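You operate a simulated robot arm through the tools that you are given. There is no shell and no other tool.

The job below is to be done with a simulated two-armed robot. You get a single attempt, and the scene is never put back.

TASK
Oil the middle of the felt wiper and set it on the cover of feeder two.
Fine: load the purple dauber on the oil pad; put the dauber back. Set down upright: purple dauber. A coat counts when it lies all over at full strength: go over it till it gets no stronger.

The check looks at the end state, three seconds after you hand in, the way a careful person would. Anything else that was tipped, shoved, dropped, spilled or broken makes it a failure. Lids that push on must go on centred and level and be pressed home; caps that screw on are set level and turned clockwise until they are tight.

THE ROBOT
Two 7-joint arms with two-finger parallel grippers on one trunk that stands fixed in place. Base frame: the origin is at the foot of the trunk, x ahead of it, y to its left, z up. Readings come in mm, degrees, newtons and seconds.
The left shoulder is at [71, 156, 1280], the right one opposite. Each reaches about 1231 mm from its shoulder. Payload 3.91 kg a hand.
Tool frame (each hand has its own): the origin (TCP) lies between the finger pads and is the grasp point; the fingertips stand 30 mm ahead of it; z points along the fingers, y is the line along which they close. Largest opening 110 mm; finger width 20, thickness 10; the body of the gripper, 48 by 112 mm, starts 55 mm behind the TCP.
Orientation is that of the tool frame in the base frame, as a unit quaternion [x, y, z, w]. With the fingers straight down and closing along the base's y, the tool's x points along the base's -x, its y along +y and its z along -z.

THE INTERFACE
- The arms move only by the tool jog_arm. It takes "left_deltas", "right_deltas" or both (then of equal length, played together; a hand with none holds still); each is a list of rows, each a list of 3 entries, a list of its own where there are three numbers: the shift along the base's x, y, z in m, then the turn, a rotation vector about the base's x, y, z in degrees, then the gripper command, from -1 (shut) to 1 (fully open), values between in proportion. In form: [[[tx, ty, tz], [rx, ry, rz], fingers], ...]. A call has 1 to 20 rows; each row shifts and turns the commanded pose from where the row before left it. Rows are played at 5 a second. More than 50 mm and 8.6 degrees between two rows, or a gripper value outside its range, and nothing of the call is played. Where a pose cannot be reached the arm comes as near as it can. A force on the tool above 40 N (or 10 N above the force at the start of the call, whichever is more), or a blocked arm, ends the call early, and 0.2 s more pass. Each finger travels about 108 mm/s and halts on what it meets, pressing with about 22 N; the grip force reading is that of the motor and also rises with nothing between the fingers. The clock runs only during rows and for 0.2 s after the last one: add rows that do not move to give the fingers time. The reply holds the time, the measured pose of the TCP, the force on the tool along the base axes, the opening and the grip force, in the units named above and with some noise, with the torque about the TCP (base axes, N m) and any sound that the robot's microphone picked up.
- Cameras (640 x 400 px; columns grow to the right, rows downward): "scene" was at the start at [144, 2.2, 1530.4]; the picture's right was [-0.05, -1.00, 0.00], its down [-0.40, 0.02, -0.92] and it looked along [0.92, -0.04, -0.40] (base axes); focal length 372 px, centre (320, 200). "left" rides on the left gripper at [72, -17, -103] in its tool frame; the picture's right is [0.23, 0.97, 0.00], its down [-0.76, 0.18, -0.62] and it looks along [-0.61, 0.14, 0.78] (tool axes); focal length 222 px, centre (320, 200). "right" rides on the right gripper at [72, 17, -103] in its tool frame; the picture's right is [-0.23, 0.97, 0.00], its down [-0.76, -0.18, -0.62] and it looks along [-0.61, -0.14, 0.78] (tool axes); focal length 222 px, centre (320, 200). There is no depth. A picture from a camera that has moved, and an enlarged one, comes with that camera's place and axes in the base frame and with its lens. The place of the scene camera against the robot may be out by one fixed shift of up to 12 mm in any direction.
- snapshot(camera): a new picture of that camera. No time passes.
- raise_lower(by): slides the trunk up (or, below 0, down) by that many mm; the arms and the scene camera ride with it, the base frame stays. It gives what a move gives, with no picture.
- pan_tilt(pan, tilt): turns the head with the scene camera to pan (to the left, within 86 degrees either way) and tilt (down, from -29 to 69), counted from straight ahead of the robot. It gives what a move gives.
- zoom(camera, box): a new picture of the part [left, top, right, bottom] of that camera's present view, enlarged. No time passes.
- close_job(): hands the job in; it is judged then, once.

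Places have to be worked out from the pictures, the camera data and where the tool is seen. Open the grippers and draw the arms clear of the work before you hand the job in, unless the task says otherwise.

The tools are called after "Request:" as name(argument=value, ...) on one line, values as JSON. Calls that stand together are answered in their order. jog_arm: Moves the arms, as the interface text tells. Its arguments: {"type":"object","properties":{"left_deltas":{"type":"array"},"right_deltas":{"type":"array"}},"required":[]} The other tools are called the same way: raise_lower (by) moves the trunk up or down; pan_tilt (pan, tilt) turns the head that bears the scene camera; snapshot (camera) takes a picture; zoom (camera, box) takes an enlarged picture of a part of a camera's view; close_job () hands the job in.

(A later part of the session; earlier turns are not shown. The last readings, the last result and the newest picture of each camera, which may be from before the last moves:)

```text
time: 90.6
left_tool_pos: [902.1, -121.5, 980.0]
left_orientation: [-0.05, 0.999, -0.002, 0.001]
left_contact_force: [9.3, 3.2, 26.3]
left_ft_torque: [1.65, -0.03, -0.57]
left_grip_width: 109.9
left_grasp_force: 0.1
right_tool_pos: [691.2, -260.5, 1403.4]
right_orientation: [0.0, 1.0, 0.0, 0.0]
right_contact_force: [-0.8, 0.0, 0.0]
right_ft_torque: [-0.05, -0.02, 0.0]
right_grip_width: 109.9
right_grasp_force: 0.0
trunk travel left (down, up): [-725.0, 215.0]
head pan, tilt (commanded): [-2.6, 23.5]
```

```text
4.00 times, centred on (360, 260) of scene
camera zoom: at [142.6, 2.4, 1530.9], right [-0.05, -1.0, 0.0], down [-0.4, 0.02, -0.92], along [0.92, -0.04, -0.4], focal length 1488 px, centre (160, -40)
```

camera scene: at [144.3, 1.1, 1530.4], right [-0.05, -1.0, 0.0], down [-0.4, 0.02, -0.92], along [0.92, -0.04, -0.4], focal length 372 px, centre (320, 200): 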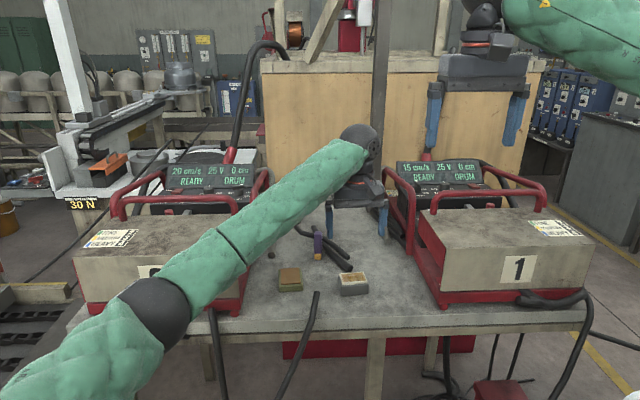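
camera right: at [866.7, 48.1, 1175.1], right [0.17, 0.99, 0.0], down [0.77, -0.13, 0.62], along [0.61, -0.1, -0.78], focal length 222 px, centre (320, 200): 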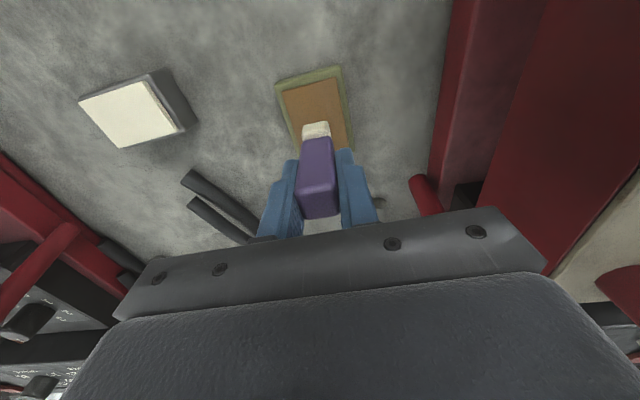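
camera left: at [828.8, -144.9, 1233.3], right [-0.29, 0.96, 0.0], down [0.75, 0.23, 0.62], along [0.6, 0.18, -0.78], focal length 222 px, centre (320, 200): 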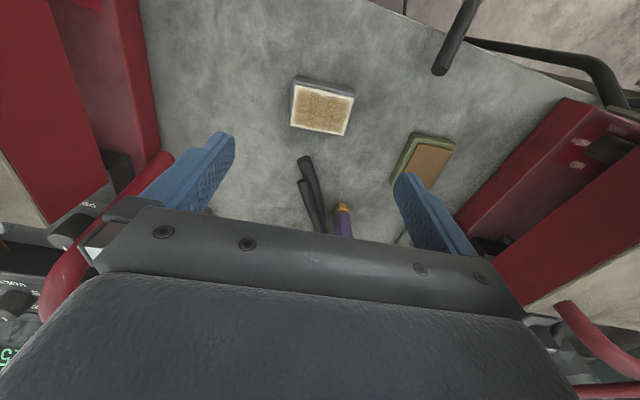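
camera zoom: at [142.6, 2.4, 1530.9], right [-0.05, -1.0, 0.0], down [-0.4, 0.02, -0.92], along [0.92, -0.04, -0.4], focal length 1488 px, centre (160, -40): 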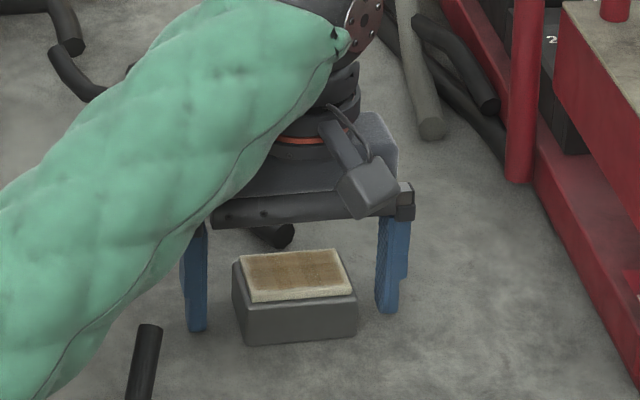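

Unexpected contact: about 26 N upward near the +y finger, with the hand held at z≈980. I raise it 4 mm right away and zoom in on that fingertip to see what it met.

Request:
jog_arm(left_deltas=[[[0, 0, 0.004], [0, 0, 0], 1], [[0, 0, 0.003], [0, 0, 0], 1], [[0, 0, 0], [0, 0, 0], 1]])

Request:
zoom(camera="scene", box=[335, 250, 385, 300])

Request:
zoom(camera="left", box=[340, 120, 480, 240])

Request:
zoom(camera="scene", box=[345, 268, 365, 288])

```text
time: 91.4
left_tool_pos: [902.7, -122.2, 983.8]
left_orientation: [-0.05, 0.999, 0.0, -0.002]
left_contact_force: [-0.9, -0.3, 0.4]
left_ft_torque: [0.02, 0.0, 0.01]
left_grip_width: 110.0
left_grasp_force: 0.0
right_tool_pos: [692.2, -260.6, 1402.1]
right_orientation: [0.0, 1.0, 0.0, 0.0]
right_contact_force: [0.1, -0.1, 0.5]
right_ft_torque: [0.01, 0.0, 0.0]
right_grip_width: 110.2
right_grasp_force: 0.0
trunk travel left (down, up): [-725.0, 215.0]
head pan, tilt (commanded): [-2.6, 23.5]
```

```text
8.00 times, centred on (360, 275) of scene
camera zoom: at [144.0, 2.1, 1530.3], right [-0.05, -1.0, 0.0], down [-0.4, 0.02, -0.92], along [0.92, -0.04, -0.4], focal length 2976 px, centre (0, -400)
```

zoom: 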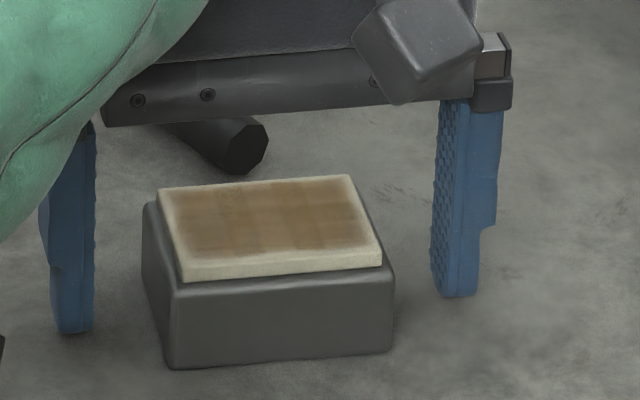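

```text
3.33 times, centred on (410, 180) of left
camera zoom: at [831.0, -145.9, 1086.8], right [-0.32, 0.95, 0.0], down [0.74, 0.25, 0.62], along [0.59, 0.2, -0.78], focal length 740 px, centre (20, 267)
```

zoom: 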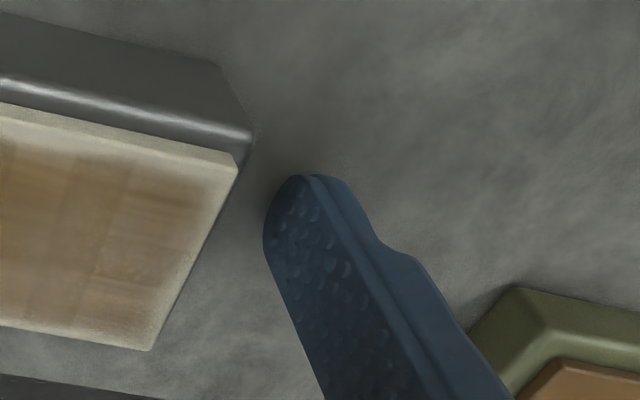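

```text
16.00 times, centred on (355, 278) of scene
camera zoom: at [144.0, 2.1, 1530.3], right [-0.05, -1.0, 0.0], down [-0.4, 0.02, -0.92], along [0.92, -0.04, -0.4], focal length 5952 px, centre (-240, -1048)
```

zoom: 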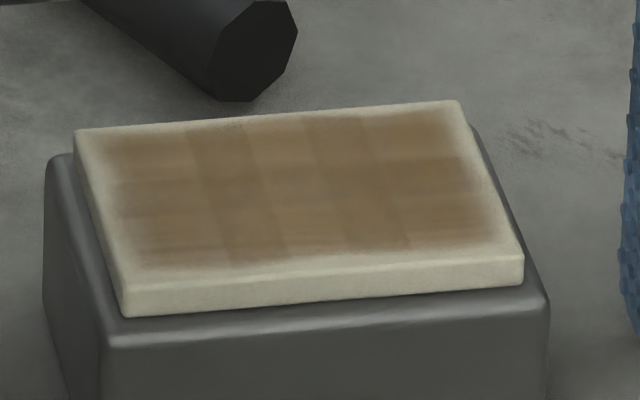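

I see nothing under that fingertip, and the load vanished after raising, so it was probably the bench itself slightly higher than I judged. At the present height the fingers already overlap the block's sides by over 20 mm, so I grip here.

Request:
jog_arm(left_deltas=[[[0, 0, 0], [0, 0, 0], 0.7], [[0, 0, 0], [0, 0, 0], 0.45], [[0, 0, 0], [0, 0, 0], 0.3], [[0, 0, 0], [0, 0, 0], 0], [[0, 0, 0], [0, 0, 0], -1], [[0, 0, 0], [0, 0, 0], -1], [[0, 0, 0], [0, 0, 0], -1]])

Request:
zoom(camera="scene", box=[335, 250, 385, 300])

Request:
zoom(camera="left", box=[160, 60, 480, 260])

```text
time: 93.0
left_tool_pos: [902.5, -121.4, 984.3]
left_orientation: [-0.049, 0.999, -0.001, -0.001]
left_contact_force: [-0.5, 0.4, -0.1]
left_ft_torque: [0.02, 0.03, 0.01]
left_grip_width: 69.9
left_grasp_force: 22.7
right_tool_pos: [692.8, -260.5, 1402.1]
right_orientation: [-0.001, 1.0, 0.0, -0.001]
right_contact_force: [0.1, -0.3, -0.5]
right_ft_torque: [-0.01, 0.01, -0.01]
right_grip_width: 110.0
right_grasp_force: 0.1
trunk travel left (down, up): [-725.0, 215.0]
head pan, tilt (commanded): [-2.6, 23.5]
```

```text
8.00 times, centred on (360, 275) of scene
camera zoom: at [144.2, 1.9, 1530.4], right [-0.05, -1.0, 0.0], down [-0.4, 0.02, -0.92], along [0.92, -0.04, -0.4], focal length 2976 px, centre (0, -400)
```

zoom: 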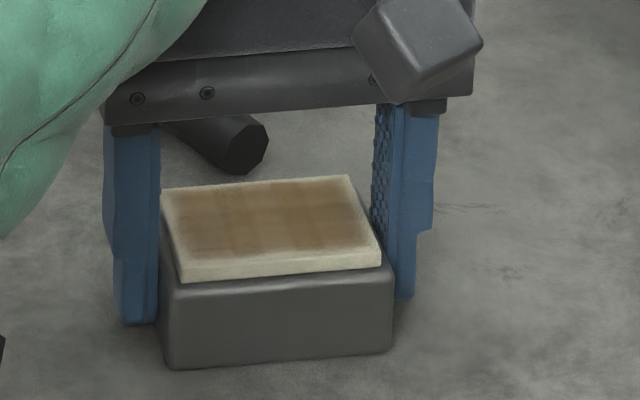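

```text
2.00 times, centred on (320, 160) of left
camera zoom: at [831.3, -145.8, 1087.2], right [-0.32, 0.95, 0.0], down [0.74, 0.25, 0.62], along [0.59, 0.2, -0.78], focal length 444 px, centre (320, 280)
```

zoom: 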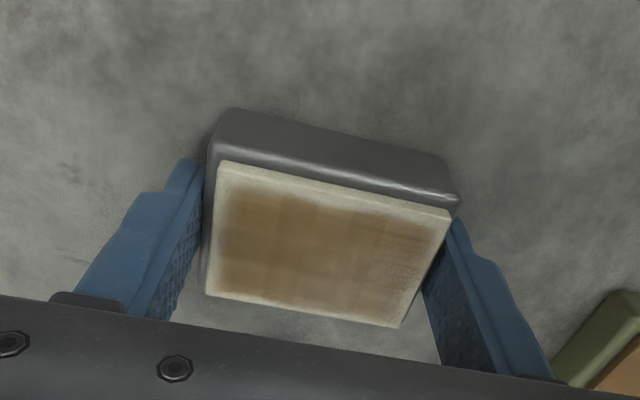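

The wiper is held (width 69.9 mm, 22.7 N). I lift it slowly at first, then up to about z≈1230 so that it clears the feeder and its handle.

Request:
jog_arm(left_deltas=[[[0, 0, 0.005], [0, 0, 0], -1], [[0, 0, 0.01], [0, 0, 0], -1], [[0, 0, 0.02], [0, 0, 0], -1], [[0, 0, 0.03], [0, 0, 0], -1], [[0, 0, 0.035], [0, 0, 0], -1], [[0, 0, 0.035], [0, 0, 0], -1], [[0, 0, 0.035], [0, 0, 0], -1], [[0, 0, 0.035], [0, 0, 0], -1], [[0, 0, 0.03], [0, 0, 0], -1], [[0, 0, 0.011], [0, 0, 0], -1], [[0, 0, 0], [0, 0, 0], -1]])

Request:
snapshot(camera="scene")

Request:
snapshot(camera="left")

```text
time: 95.4
left_tool_pos: [903.4, -122.1, 1230.0]
left_orientation: [-0.05, 0.999, -0.001, 0.0]
left_contact_force: [0.5, 0.4, -0.1]
left_ft_torque: [0.0, 0.0, 0.01]
left_grip_width: 0.1
left_grasp_force: 21.9
right_tool_pos: [693.1, -260.6, 1401.2]
right_orientation: [0.0, 1.0, 0.0, 0.0]
right_contact_force: [-0.2, 1.0, 0.4]
right_ft_torque: [0.0, -0.04, 0.0]
right_grip_width: 109.9
right_grasp_force: 0.0
trunk travel left (down, up): [-725.0, 215.0]
head pan, tilt (commanded): [-2.6, 23.5]
```

```text
taken
camera scene: at [144.4, 1.9, 1530.4], right [-0.05, -1.0, 0.0], down [-0.4, 0.02, -0.92], along [0.92, -0.04, -0.4], focal length 372 px, centre (320, 200)
```

scene: 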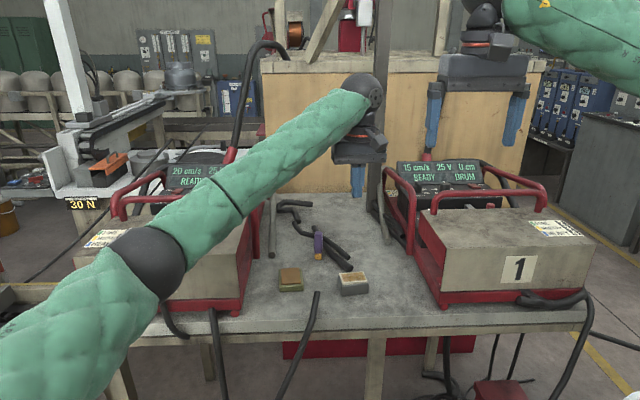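

```text
taken
camera left: at [831.9, -145.5, 1333.2], right [-0.32, 0.95, 0.0], down [0.74, 0.25, 0.62], along [0.59, 0.2, -0.78], focal length 222 px, centre (320, 200)
```

left: 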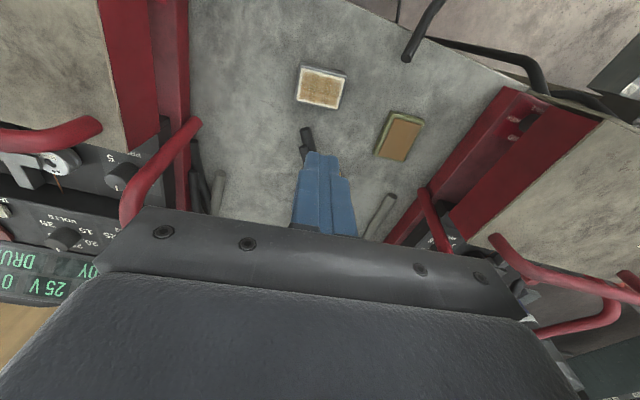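

The fingers closed fully (0.1 mm): the wiper slipped out and stayed on the bench. I zoom in to check that it did not move or tip and that the coat is intact.

Request:
zoom(camera="scene", box=[335, 250, 385, 300])

Request:
zoom(camera="left", box=[260, 50, 380, 130])

Request:
zoom(camera="scene", box=[345, 268, 365, 288])

```text
8.00 times, centred on (360, 275) of scene
camera zoom: at [144.4, 1.9, 1530.4], right [-0.05, -1.0, 0.0], down [-0.4, 0.02, -0.92], along [0.92, -0.04, -0.4], focal length 2976 px, centre (0, -400)
```

zoom: 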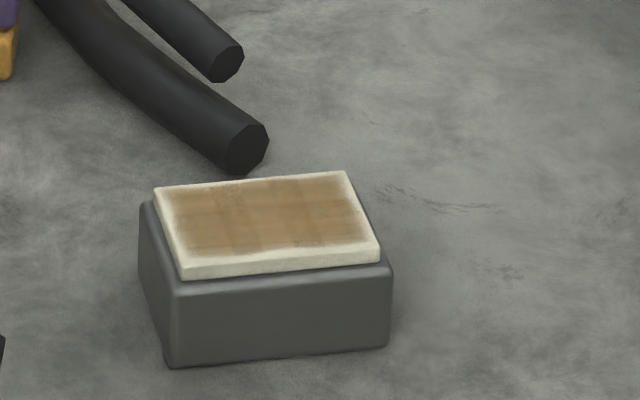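

```text
5.00 times, centred on (320, 90) of left
camera zoom: at [831.9, -145.5, 1333.2], right [-0.32, 0.95, 0.0], down [0.74, 0.25, 0.62], along [0.59, 0.2, -0.78], focal length 1111 px, centre (320, 750)
```

zoom: 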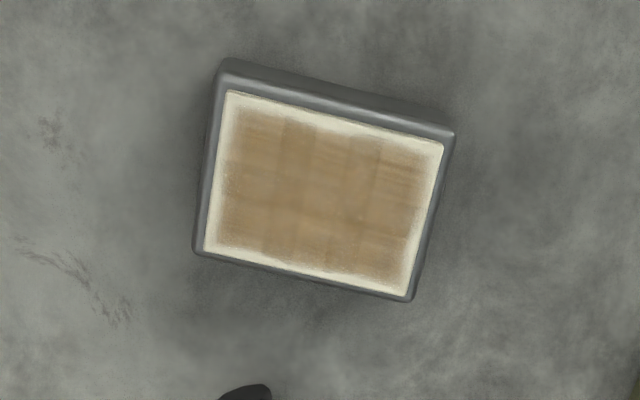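

```text
16.00 times, centred on (355, 278) of scene
camera zoom: at [144.4, 1.9, 1530.4], right [-0.05, -1.0, 0.0], down [-0.4, 0.02, -0.92], along [0.92, -0.04, -0.4], focal length 5952 px, centre (-240, -1048)
```

zoom: 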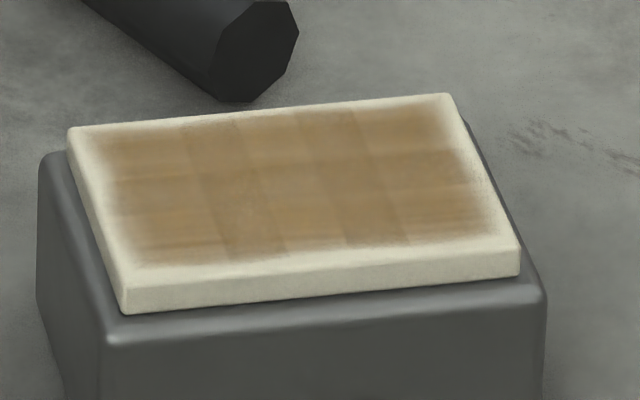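

The wiper stayed upright, shifted only a millimetre or two, and the coat is intact. I go back down around it with the fingers open to try again, this time checking the load as I lift.

Request:
jog_arm(left_deltas=[[[0, 0, 0], [0, 0, 0], 1], [[0, 0, 0], [0, 0, 0], 1], [[0, 0, 0], [0, 0, 0], 1], [[0.0005, 0.0005, -0.035], [0, 0, 0.8], 1], [[0, 0, -0.035], [0, 0, 0], 1], [[0, 0, -0.035], [0, 0, 0], 1], [[0, 0, -0.035], [0, 0, 0], 1], [[0, 0, -0.035], [0, 0, 0], 1], [[0, 0, -0.035], [0, 0, 0], 1], [[0, 0, -0.02], [0, 0, 0], 1], [[0, 0, -0.012], [0, 0, 0], 1], [[0, 0, -0.003], [0, 0, 0], 1], [[0, 0, 0], [0, 0, 0], 1]])

Request:
zoom(camera="left", box=[160, 60, 480, 260])

Request:
zoom(camera="scene", box=[320, 240, 400, 300])

```text
time: 98.2
left_tool_pos: [902.7, -121.7, 984.2]
left_orientation: [-0.057, 0.998, -0.002, -0.002]
left_contact_force: [-0.2, -0.6, 0.0]
left_ft_torque: [0.02, 0.02, 0.01]
left_grip_width: 109.8
left_grasp_force: 0.1
right_tool_pos: [692.3, -260.7, 1402.4]
right_orientation: [0.0, 1.0, 0.0, 0.001]
right_contact_force: [0.7, 0.2, -0.6]
right_ft_torque: [-0.01, 0.06, 0.03]
right_grip_width: 109.8
right_grasp_force: 0.0
trunk travel left (down, up): [-725.0, 215.0]
head pan, tilt (commanded): [-2.6, 23.5]
```

```text
2.00 times, centred on (320, 160) of left
camera zoom: at [832.3, -146.2, 1087.8], right [-0.34, 0.94, 0.0], down [0.74, 0.26, 0.62], along [0.59, 0.21, -0.78], focal length 444 px, centre (320, 280)
```

zoom: 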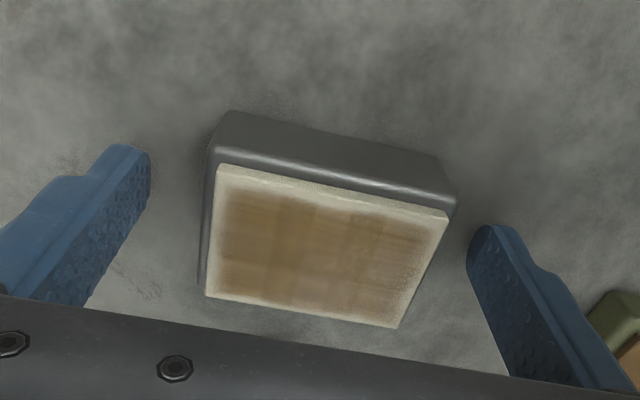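

```text
6.67 times, centred on (360, 270) of scene
camera zoom: at [144.1, 2.0, 1530.4], right [-0.05, -1.0, 0.0], down [-0.4, 0.02, -0.92], along [0.92, -0.04, -0.4], focal length 2480 px, centre (53, -267)
```

zoom: 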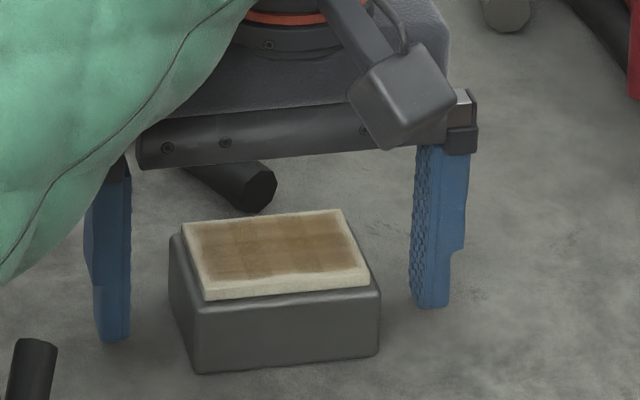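

I close on the block again, then lift only 2 mm and read the force to weigh it.

Request:
jog_arm(left_deltas=[[[0, 0, 0], [0, 0, 0], 0.7], [[0, 0, 0], [0, 0, 0], 0.45], [[0, 0, 0], [0, 0, 0], 0.3], [[0, 0, 0], [0, 0, 0], -1], [[0, 0, 0], [0, 0, 0], -1], [[0, 0, 0], [0, 0, 0], -1], [[0, 0, 0.001], [0, 0, 0], -1], [[0, 0, 0.001], [0, 0, 0], -1], [[0, 0, 0], [0, 0, 0], -1]])

Request:
zoom(camera="scene", box=[320, 240, 400, 300])

```text
time: 100.2
left_tool_pos: [903.8, -121.6, 985.5]
left_orientation: [-0.057, 0.998, -0.001, -0.001]
left_contact_force: [0.2, 0.0, 0.3]
left_ft_torque: [0.01, -0.02, -0.03]
left_grip_width: 70.0
left_grasp_force: 21.9
right_tool_pos: [694.0, -259.9, 1401.2]
right_orientation: [0.0, 1.0, 0.001, 0.0]
right_contact_force: [0.5, -0.1, 0.0]
right_ft_torque: [-0.02, -0.03, -0.01]
right_grip_width: 110.2
right_grasp_force: 0.0
trunk travel left (down, up): [-725.0, 215.0]
head pan, tilt (commanded): [-2.6, 23.5]
```

```text
6.67 times, centred on (360, 270) of scene
camera zoom: at [144.6, 1.9, 1530.3], right [-0.05, -1.0, 0.0], down [-0.4, 0.02, -0.92], along [0.92, -0.04, -0.4], focal length 2480 px, centre (53, -267)
```

zoom: 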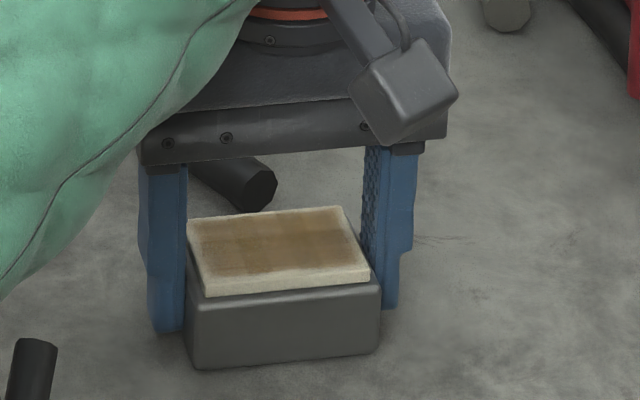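

The block rose with the hand (about 4 px), so it does lift. I continue slowly in 2 mm rows and check again.

Request:
jog_arm(left_deltas=[[[0, 0, 0.002], [0, 0, 0], -1], [[0, 0, 0.002], [0, 0, 0], -1], [[0, 0, 0.002], [0, 0, 0], -1], [[0, 0, 0.002], [0, 0, 0], -1], [[0, 0, 0.002], [0, 0, 0], -1], [[0, 0, 0], [0, 0, 0], -1]])

Request:
zoom(camera="scene", box=[320, 240, 400, 300])

Request:
zoom(camera="left", box=[160, 60, 480, 260])

```text
time: 101.6
left_tool_pos: [904.2, -121.7, 997.0]
left_orientation: [-0.058, 0.998, -0.001, -0.001]
left_contact_force: [-0.2, -0.2, -3.3]
left_ft_torque: [-0.03, -0.02, -0.01]
left_grip_width: 70.0
left_grasp_force: 21.4
right_tool_pos: [693.3, -260.2, 1401.4]
right_orientation: [0.0, 1.0, 0.0, -0.001]
right_contact_force: [0.2, 0.0, 0.4]
right_ft_torque: [-0.02, 0.05, 0.04]
right_grip_width: 110.0
right_grasp_force: 0.0
trunk travel left (down, up): [-725.0, 215.0]
head pan, tilt (commanded): [-2.6, 23.5]
```

```text
6.67 times, centred on (360, 270) of scene
camera zoom: at [144.6, 1.9, 1530.4], right [-0.05, -1.0, 0.0], down [-0.4, 0.02, -0.92], along [0.92, -0.04, -0.4], focal length 2480 px, centre (53, -267)
```

zoom: 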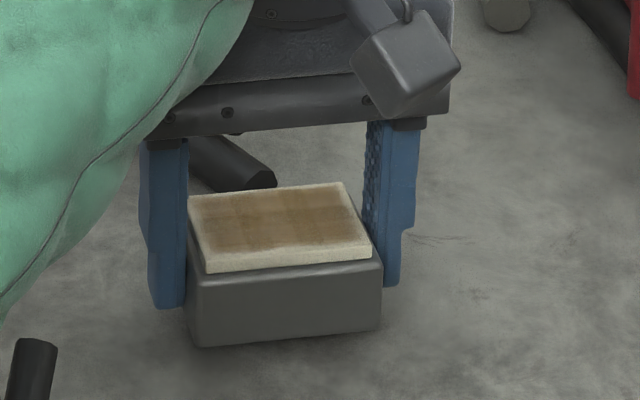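

```text
2.00 times, centred on (320, 160) of left
camera zoom: at [832.5, -146.5, 1099.7], right [-0.34, 0.94, 0.0], down [0.74, 0.26, 0.62], along [0.59, 0.21, -0.78], focal length 444 px, centre (320, 280)
```

zoom: 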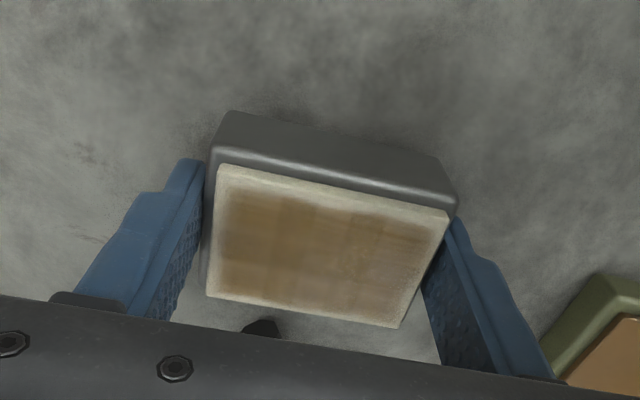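

The wiper is off the bench and held with no slip (load about 3.3 N). I keep lifting at a gentle pace and recheck.

Request:
jog_arm(left_deltas=[[[0, 0, 0.003], [0, 0, 0], -1], [[0, 0, 0.005], [0, 0, 0], -1], [[0, 0, 0.006], [0, 0, 0], -1], [[0, 0, 0.006], [0, 0, 0], -1], [[0, 0, 0.006], [0, 0, 0], -1], [[0, 0, 0.006], [0, 0, 0], -1], [[0, 0, 0.005], [0, 0, 0], -1], [[0, 0, 0.003], [0, 0, 0], -1], [[0, 0, 0], [0, 0, 0], -1]])

Request:
zoom(camera="left", box=[160, 60, 480, 260])

Request:
zoom(camera="scene", box=[320, 220, 400, 300])

```text
time: 103.6
left_tool_pos: [903.0, -121.8, 1035.9]
left_orientation: [-0.057, 0.998, -0.001, -0.001]
left_contact_force: [0.4, 0.4, -2.9]
left_ft_torque: [-0.04, 0.02, -0.01]
left_grip_width: 70.1
left_grasp_force: 21.9
right_tool_pos: [692.3, -260.5, 1401.8]
right_orientation: [0.0, 1.0, 0.0, -0.001]
right_contact_force: [-1.0, -0.2, -0.1]
right_ft_torque: [-0.02, 0.01, -0.01]
right_grip_width: 109.9
right_grasp_force: 0.2
trunk travel left (down, up): [-725.0, 215.0]
head pan, tilt (commanded): [-2.6, 23.5]
```

```text
2.00 times, centred on (320, 160) of left
camera zoom: at [832.8, -146.4, 1139.3], right [-0.34, 0.94, 0.0], down [0.74, 0.26, 0.62], along [0.59, 0.21, -0.78], focal length 444 px, centre (320, 280)
```

zoom: 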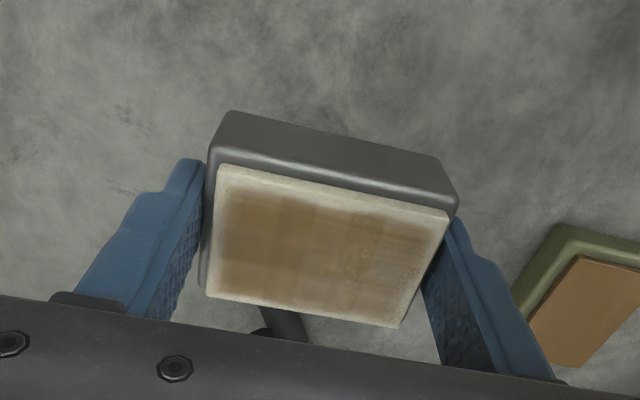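

```text
5.00 times, centred on (360, 260) of scene
camera zoom: at [144.6, 1.8, 1530.4], right [-0.05, -1.0, 0.0], down [-0.4, 0.02, -0.92], along [0.92, -0.04, -0.4], focal length 1860 px, centre (120, -100)
```

zoom: 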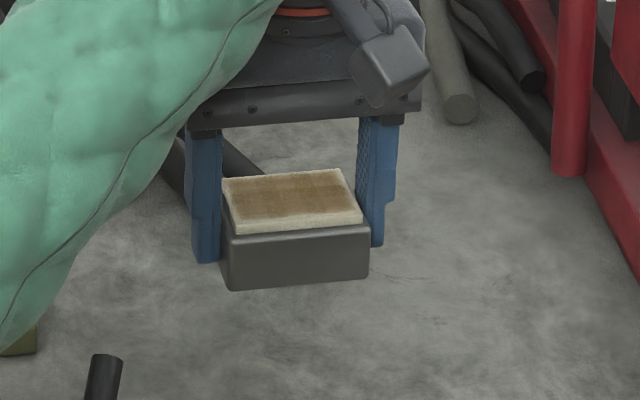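

The wiper hangs level and secure. I continue raising it at 12 mm per row to about z≈1215.

Request:
jog_arm(left_deltas=[[[0, 0, 0.004], [0, 0, 0], -1], [[0, 0, 0.008], [0, 0, 0], -1], [[0, 0, 0.012], [0, 0, 0], -1], [[0, 0, 0.012], [0, 0, 0], -1], [[0, 0, 0.012], [0, 0, 0], -1], [[0, 0, 0.012], [0, 0, 0], -1], [[0, 0, 0.012], [0, 0, 0], -1], [[0, 0, 0.012], [0, 0, 0], -1], [[0, 0, 0.012], [0, 0, 0], -1], [[0, 0, 0.012], [0, 0, 0], -1], [[0, 0, 0.012], [0, 0, 0], -1], [[0, 0, 0.012], [0, 0, 0], -1], [[0, 0, 0.012], [0, 0, 0], -1], [[0, 0, 0.012], [0, 0, 0], -1], [[0, 0, 0.012], [0, 0, 0], -1], [[0, 0, 0.008], [0, 0, 0], -1], [[0, 0, 0.004], [0, 0, 0], -1], [[0, 0, 0], [0, 0, 0], -1]])

Request:
snapshot(camera="left")

Request:
snapshot(camera="scene")

```text
time: 107.4
left_tool_pos: [903.5, -122.6, 1215.9]
left_orientation: [-0.057, 0.998, -0.001, 0.0]
left_contact_force: [0.0, -0.3, -3.8]
left_ft_torque: [-0.03, 0.0, 0.01]
left_grip_width: 70.0
left_grasp_force: 22.1
right_tool_pos: [693.3, -260.8, 1401.5]
right_orientation: [0.0, 1.0, -0.001, -0.001]
right_contact_force: [0.1, 0.7, 0.8]
right_ft_torque: [-0.01, 0.0, 0.01]
right_grip_width: 110.1
right_grasp_force: 0.1
trunk travel left (down, up): [-725.0, 215.0]
head pan, tilt (commanded): [-2.6, 23.5]
```

```text
taken
camera left: at [832.6, -146.6, 1319.6], right [-0.34, 0.94, 0.0], down [0.74, 0.26, 0.62], along [0.59, 0.21, -0.78], focal length 222 px, centre (320, 200)
```

left: 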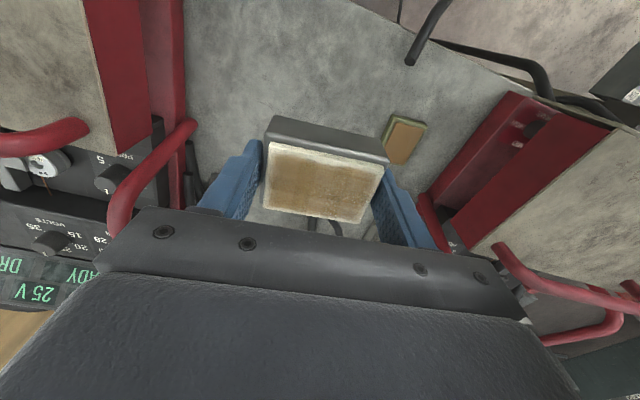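

```text
taken
camera scene: at [144.6, 1.9, 1530.4], right [-0.05, -1.0, 0.0], down [-0.4, 0.02, -0.92], along [0.92, -0.04, -0.4], focal length 372 px, centre (320, 200)
```

scene: 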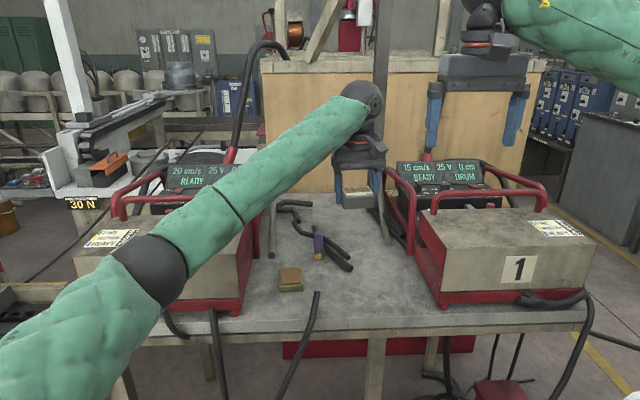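

The wiper is secure at z≈1216. I carry it sideways at a gentle pace to above the open part of feeder two's cover, near (885, 255), turning it square on the way.

Request:
jog_arm(left_deltas=[[[0, 0.006, 0], [0, 0, 0], -1], [[-0.001, 0.012, 0], [0, 0, -0.4], -1], [[-0.001, 0.018, 0], [0, 0, -0.4], -1], [[-0.001, 0.022, 0], [0, 0, -0.4], -1], [[-0.001, 0.024, 0], [0, 0, -0.4], -1], [[-0.001, 0.024, 0], [0, 0, -0.4], -1], [[-0.001, 0.024, 0], [0, 0, -0.4], -1], [[-0.001, 0.024, 0], [0, 0, -0.4], -1], [[-0.001, 0.024, 0], [0, 0, -0.4], -1], [[-0.001, 0.024, 0], [0, 0, -0.4], -1], [[-0.001, 0.024, 0], [0, 0, -0.4], -1], [[-0.001, 0.024, 0], [0, 0, -0.4], -1], [[-0.001, 0.024, 0], [0, 0, -0.4], -1], [[-0.001, 0.024, 0], [0, 0, -0.4], -1], [[-0.001, 0.024, 0], [0, 0, -0.4], -1], [[-0.001, 0.022, 0], [0, 0, -0.4], -1], [[-0.001, 0.018, 0], [0, 0, -0.4], -1], [[-0.001, 0.01, 0], [0, 0, 0], -1], [[0, 0.004, 0], [0, 0, 0], -1], [[0, 0, 0], [0, 0, 0], -1]])

Request:
snapshot(camera="left")

Request:
snapshot(camera="scene")

```text
time: 111.6
left_tool_pos: [887.1, 255.2, 1216.0]
left_orientation: [-0.001, 1.0, -0.001, -0.001]
left_contact_force: [-1.2, 0.1, -3.4]
left_ft_torque: [-0.01, -0.02, 0.0]
left_grip_width: 69.6
left_grasp_force: 22.3
right_tool_pos: [693.6, -259.8, 1402.3]
right_orientation: [0.0, 1.0, 0.0, -0.001]
right_contact_force: [-0.4, 0.9, 0.1]
right_ft_torque: [0.01, -0.02, 0.01]
right_grip_width: 110.1
right_grasp_force: 0.0
trunk travel left (down, up): [-725.0, 215.0]
head pan, tilt (commanded): [-2.6, 23.5]
```

```text
taken
camera left: at [813.8, 238.2, 1319.9], right [-0.23, 0.97, 0.0], down [0.76, 0.18, 0.62], along [0.6, 0.14, -0.78], focal length 222 px, centre (320, 200)
```

left: 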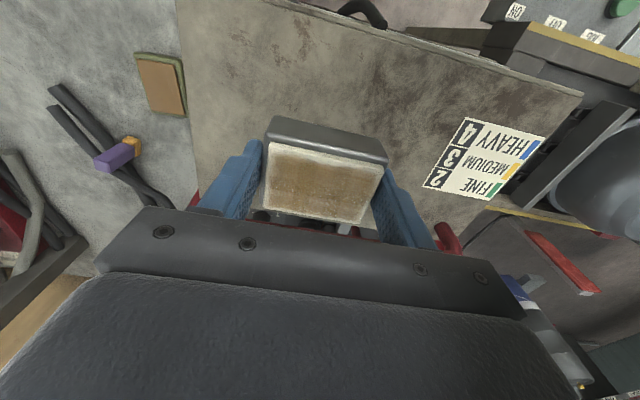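

```text
taken
camera scene: at [144.6, 2.3, 1530.4], right [-0.05, -1.0, 0.0], down [-0.4, 0.02, -0.92], along [0.92, -0.04, -0.4], focal length 372 px, centre (320, 200)
```

scene: 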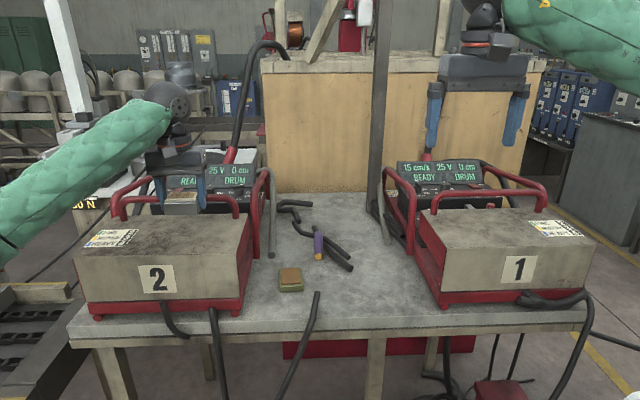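

The wiper is above the clear part of the cover, well away from label, edges and handle. I lower it to z≈1172 and check.

Request:
jog_arm(left_deltas=[[[0, 0, -0.006], [0, 0, 0], -1], [[0, 0, -0.01], [0, 0, 0], -1], [[0, 0, -0.01], [0, 0, 0], -1], [[0, 0, -0.01], [0, 0, 0], -1], [[0, 0, -0.006], [0, 0, 0], -1], [[0, 0, -0.002], [0, 0, 0], -1], [[0, 0, 0], [0, 0, 0], -1]])

Request:
zoom(camera="left", box=[160, 40, 480, 260])

Request:
zoom(camera="scene", box=[110, 160, 270, 280])

```text
time: 113.2
left_tool_pos: [887.2, 254.4, 1171.1]
left_orientation: [-0.001, 1.0, -0.001, -0.001]
left_contact_force: [0.3, 0.2, -3.4]
left_ft_torque: [0.01, -0.04, -0.01]
left_grip_width: 69.8
left_grasp_force: 22.3
right_tool_pos: [693.7, -258.7, 1401.0]
right_orientation: [0.0, 1.0, 0.001, 0.0]
right_contact_force: [-0.4, -0.5, 0.4]
right_ft_torque: [-0.05, 0.0, -0.03]
right_grip_width: 110.0
right_grasp_force: 0.0
trunk travel left (down, up): [-725.0, 215.0]
head pan, tilt (commanded): [-2.6, 23.5]
```

```text
1.82 times, centred on (320, 150) of left
camera zoom: at [813.4, 238.0, 1275.4], right [-0.23, 0.97, 0.0], down [0.76, 0.18, 0.62], along [0.6, 0.14, -0.78], focal length 404 px, centre (320, 291)
```

zoom: 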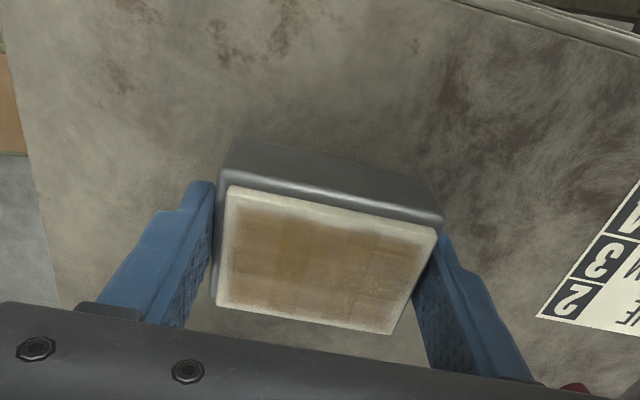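

```text
3.33 times, centred on (190, 220) of scene
camera zoom: at [144.6, 2.3, 1530.4], right [-0.05, -1.0, 0.0], down [-0.4, 0.02, -0.92], along [0.92, -0.04, -0.4], focal length 1240 px, centre (753, 133)
```

zoom: 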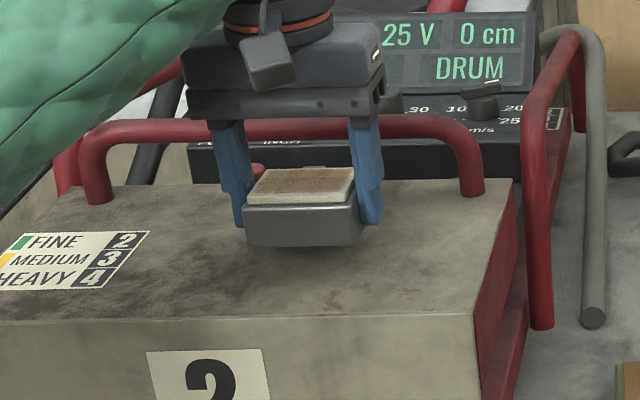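

The block is a short way above the cover, level, and the hand is clear of the handle. I lower in small steps toward contact.

Request:
jog_arm(left_deltas=[[[0, 0, -0.002], [0, 0, 0], -1], [[0, 0, -0.003], [0, 0, 0], -1], [[0, 0, -0.002], [0, 0, 0], -1], [[0, 0, -0.001], [0, 0, 0], -1], [[0, 0, 0], [0, 0, 0], -1]])

Request:
zoom(camera="scene", box=[150, 190, 220, 250])

```text
time: 114.4
left_tool_pos: [887.0, 255.2, 1164.0]
left_orientation: [-0.001, 1.0, 0.0, -0.001]
left_contact_force: [1.0, 0.3, -2.8]
left_ft_torque: [0.0, -0.01, 0.02]
left_grip_width: 69.8
left_grasp_force: 21.6
right_tool_pos: [692.3, -260.2, 1401.5]
right_orientation: [0.0, 1.0, 0.0, -0.001]
right_contact_force: [0.4, 0.0, 0.2]
right_ft_torque: [0.03, 0.0, 0.02]
right_grip_width: 110.1
right_grasp_force: 0.0
trunk travel left (down, up): [-725.0, 215.0]
head pan, tilt (commanded): [-2.6, 23.5]
```

```text
6.67 times, centred on (185, 220) of scene
camera zoom: at [144.5, 2.3, 1530.4], right [-0.05, -1.0, 0.0], down [-0.4, 0.02, -0.92], along [0.92, -0.04, -0.4], focal length 2480 px, centre (1220, 67)
```

zoom: 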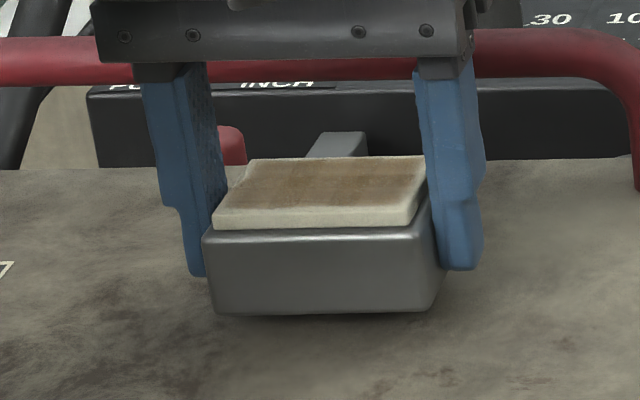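

Still free (Fz about −3 N) and close to the surface. I go down another 5 mm in 1 mm rows.

Request:
jog_arm(left_deltas=[[[0, 0, -0.001], [0, 0, 0], -1], [[0, 0, -0.001], [0, 0, 0], -1], [[0, 0, -0.001], [0, 0, 0], -1], [[0, 0, -0.001], [0, 0, 0], -1], [[0, 0, 0], [0, 0, 0], -1]])

Request:
zoom(camera="scene", box=[150, 190, 220, 250])

```text
time: 115.6
left_tool_pos: [886.9, 254.9, 1160.5]
left_orientation: [-0.001, 1.0, -0.001, -0.001]
left_contact_force: [-0.2, -0.4, -3.9]
left_ft_torque: [0.01, -0.02, 0.03]
left_grip_width: 69.8
left_grasp_force: 21.8
right_tool_pos: [692.8, -260.5, 1401.2]
right_orientation: [0.0, 1.0, 0.001, -0.001]
right_contact_force: [0.1, -1.1, -0.8]
right_ft_torque: [0.01, -0.04, -0.01]
right_grip_width: 109.7
right_grasp_force: 0.0
trunk travel left (down, up): [-725.0, 215.0]
head pan, tilt (commanded): [-2.6, 23.5]
```

```text
6.67 times, centred on (185, 220) of scene
camera zoom: at [144.5, 2.3, 1530.4], right [-0.05, -1.0, 0.0], down [-0.4, 0.02, -0.92], along [0.92, -0.04, -0.4], focal length 2480 px, centre (1220, 67)
```

zoom: 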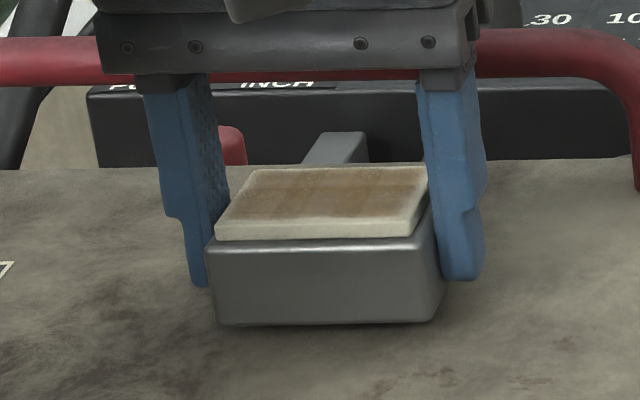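

No contact yet at z≈1160. Another 4 mm in 1 mm rows.

Request:
jog_arm(left_deltas=[[[0, 0, -0.001], [0, 0, 0], -1], [[0, 0, -0.001], [0, 0, 0], -1], [[0, 0, -0.001], [0, 0, 0], -1], [[0, 0, 0], [0, 0, 0], -1]])

```text
time: 116.6
left_tool_pos: [887.4, 256.1, 1157.6]
left_orientation: [-0.001, 1.0, -0.001, 0.0]
left_contact_force: [-0.5, 0.5, -3.8]
left_ft_torque: [0.02, 0.01, 0.02]
left_grip_width: 70.3
left_grasp_force: 22.4
right_tool_pos: [692.6, -259.0, 1401.2]
right_orientation: [0.0, 1.0, 0.0, -0.001]
right_contact_force: [-0.7, 0.3, 0.0]
right_ft_torque: [0.03, 0.02, 0.04]
right_grip_width: 110.4
right_grasp_force: 0.0
trunk travel left (down, up): [-725.0, 215.0]
head pan, tilt (commanded): [-2.6, 23.5]
```

Still free at z≈1157.6. I continue down 3 mm and check the picture too.

Request:
jog_arm(left_deltas=[[[0, 0, -0.001], [0, 0, 0], -1], [[0, 0, -0.001], [0, 0, 0], -1], [[0, 0, -0.001], [0, 0, 0], -1], [[0, 0, 0], [0, 0, 0], -1]])

Request:
zoom(camera="scene", box=[150, 190, 220, 250])

```text
time: 117.6
left_tool_pos: [886.0, 255.0, 1153.3]
left_orientation: [0.0, 1.0, 0.0, -0.002]
left_contact_force: [0.5, -0.1, -4.0]
left_ft_torque: [-0.01, 0.01, 0.01]
left_grip_width: 69.9
left_grasp_force: 21.9
right_tool_pos: [692.2, -259.9, 1400.9]
right_orientation: [0.0, 1.0, 0.0, -0.001]
right_contact_force: [0.7, -0.4, 0.5]
right_ft_torque: [0.03, 0.02, -0.01]
right_grip_width: 110.0
right_grasp_force: 0.1
trunk travel left (down, up): [-725.0, 215.0]
head pan, tilt (commanded): [-2.6, 23.5]
```

```text
6.67 times, centred on (185, 220) of scene
camera zoom: at [144.5, 2.3, 1530.4], right [-0.05, -1.0, 0.0], down [-0.4, 0.02, -0.92], along [0.92, -0.04, -0.4], focal length 2480 px, centre (1220, 67)
```

zoom: 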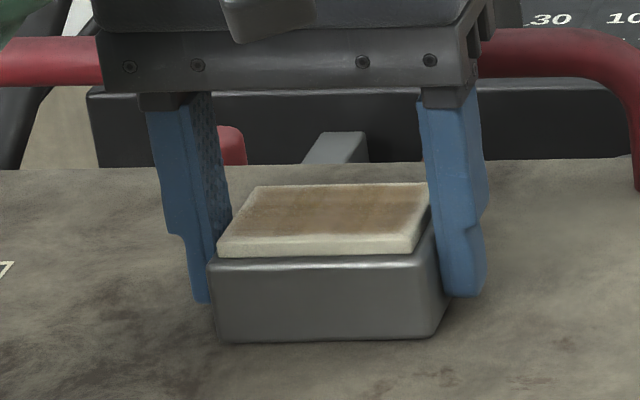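

The gap below the block has nearly closed. I go down in half-millimetre steps.

Request:
jog_arm(left_deltas=[[[0, 0, -0.0007], [0, 0, 0], -1], [[0, 0, -0.0007], [0, 0, 0], -1], [[0, 0, 0], [0, 0, 0], -1]])

```text
time: 118.4
left_tool_pos: [886.5, 254.9, 1154.2]
left_orientation: [-0.001, 1.0, -0.001, -0.002]
left_contact_force: [2.4, 2.0, 3.9]
left_ft_torque: [0.25, 0.07, -0.1]
left_grip_width: 69.9
left_grasp_force: 22.0
right_tool_pos: [692.4, -261.0, 1401.8]
right_orientation: [0.0, 1.0, 0.0, 0.0]
right_contact_force: [-0.4, -0.4, -0.8]
right_ft_torque: [-0.02, 0.01, -0.01]
right_grip_width: 110.0
right_grasp_force: 0.1
trunk travel left (down, up): [-725.0, 215.0]
head pan, tilt (commanded): [-2.6, 23.5]
```

Contact with the cover is felt (about 7.5 N support). I check that the block sits flat before opening.

Request:
zoom(camera="scene", box=[150, 190, 220, 250])

Request:
zoom(camera="left", box=[160, 40, 480, 260])

```text
6.67 times, centred on (185, 220) of scene
camera zoom: at [144.2, 2.2, 1530.5], right [-0.05, -1.0, 0.0], down [-0.4, 0.02, -0.92], along [0.92, -0.04, -0.4], focal length 2480 px, centre (1220, 67)
```

zoom: 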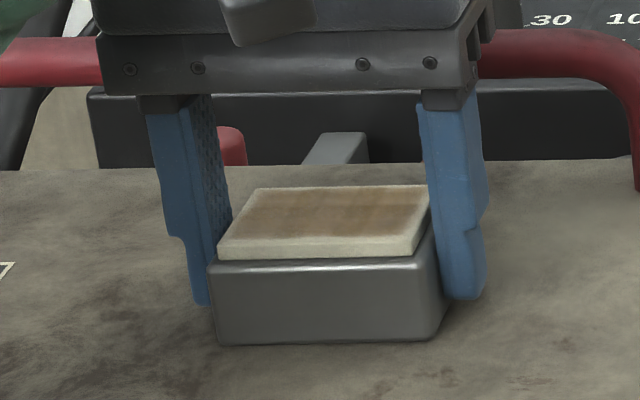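

```text
1.82 times, centred on (320, 150) of left
camera zoom: at [813.4, 237.9, 1256.9], right [-0.23, 0.97, 0.0], down [0.76, 0.18, 0.62], along [0.61, 0.14, -0.78], focal length 404 px, centre (320, 291)
```

zoom: 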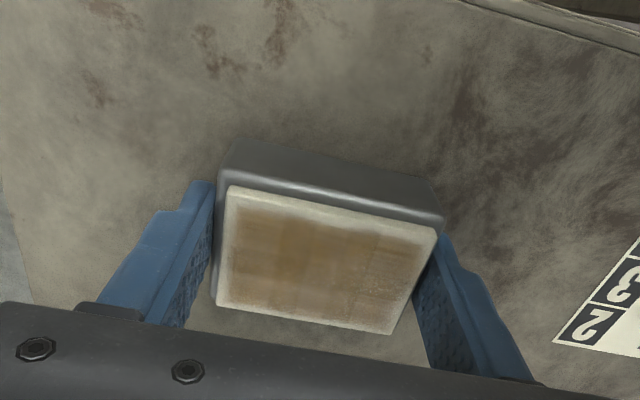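

The block sits flat on the cover. I open the fingers gradually while holding still.

Request:
jog_arm(left_deltas=[[[0, 0, 0], [0, 0, 0], 0.25], [[0, 0, 0], [0, 0, 0], 0.3], [[0, 0, 0], [0, 0, 0], 0.4], [[0, 0, 0], [0, 0, 0], 0.6], [[0, 0, 0], [0, 0, 0], 0.8], [[0, 0, 0], [0, 0, 0], 0.8], [[0, 0, 0], [0, 0, 0], 0.8]])

Request:
zoom(camera="scene", box=[150, 190, 220, 250])

Request:
zoom(camera="left", box=[160, 40, 480, 260])

```text
time: 120.0
left_tool_pos: [887.1, 254.7, 1152.9]
left_orientation: [-0.001, 1.0, -0.001, -0.001]
left_contact_force: [-1.0, -0.6, -0.5]
left_ft_torque: [0.01, -0.01, -0.02]
left_grip_width: 99.0
left_grasp_force: 0.1
right_tool_pos: [692.4, -259.4, 1401.8]
right_orientation: [0.0, 1.0, 0.0, 0.0]
right_contact_force: [0.5, -0.9, 0.2]
right_ft_torque: [0.0, 0.02, 0.02]
right_grip_width: 110.0
right_grasp_force: 0.1
trunk travel left (down, up): [-725.0, 215.0]
head pan, tilt (commanded): [-2.6, 23.5]
```

```text
6.67 times, centred on (185, 220) of scene
camera zoom: at [144.2, 2.2, 1530.4], right [-0.05, -1.0, 0.0], down [-0.4, 0.02, -0.92], along [0.92, -0.04, -0.4], focal length 2480 px, centre (1220, 67)
```

zoom: 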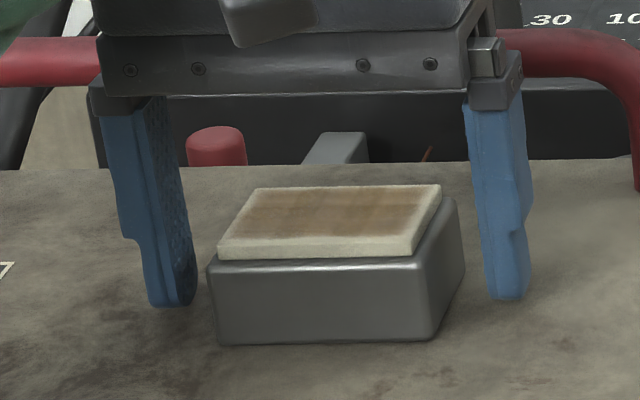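

```text
1.82 times, centred on (320, 150) of left
camera zoom: at [813.5, 237.8, 1256.5], right [-0.23, 0.97, 0.0], down [0.76, 0.18, 0.62], along [0.6, 0.14, -0.78], focal length 404 px, centre (320, 291)
```

zoom: 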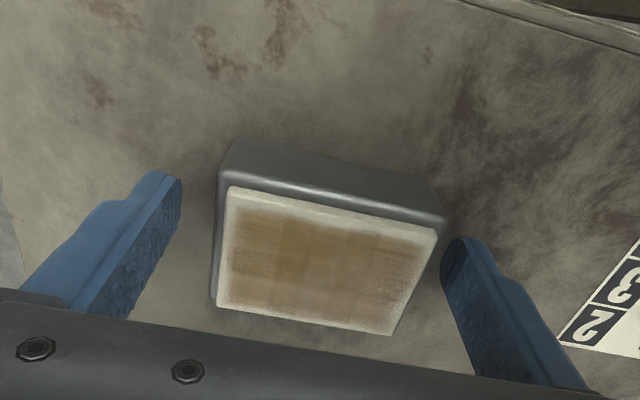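

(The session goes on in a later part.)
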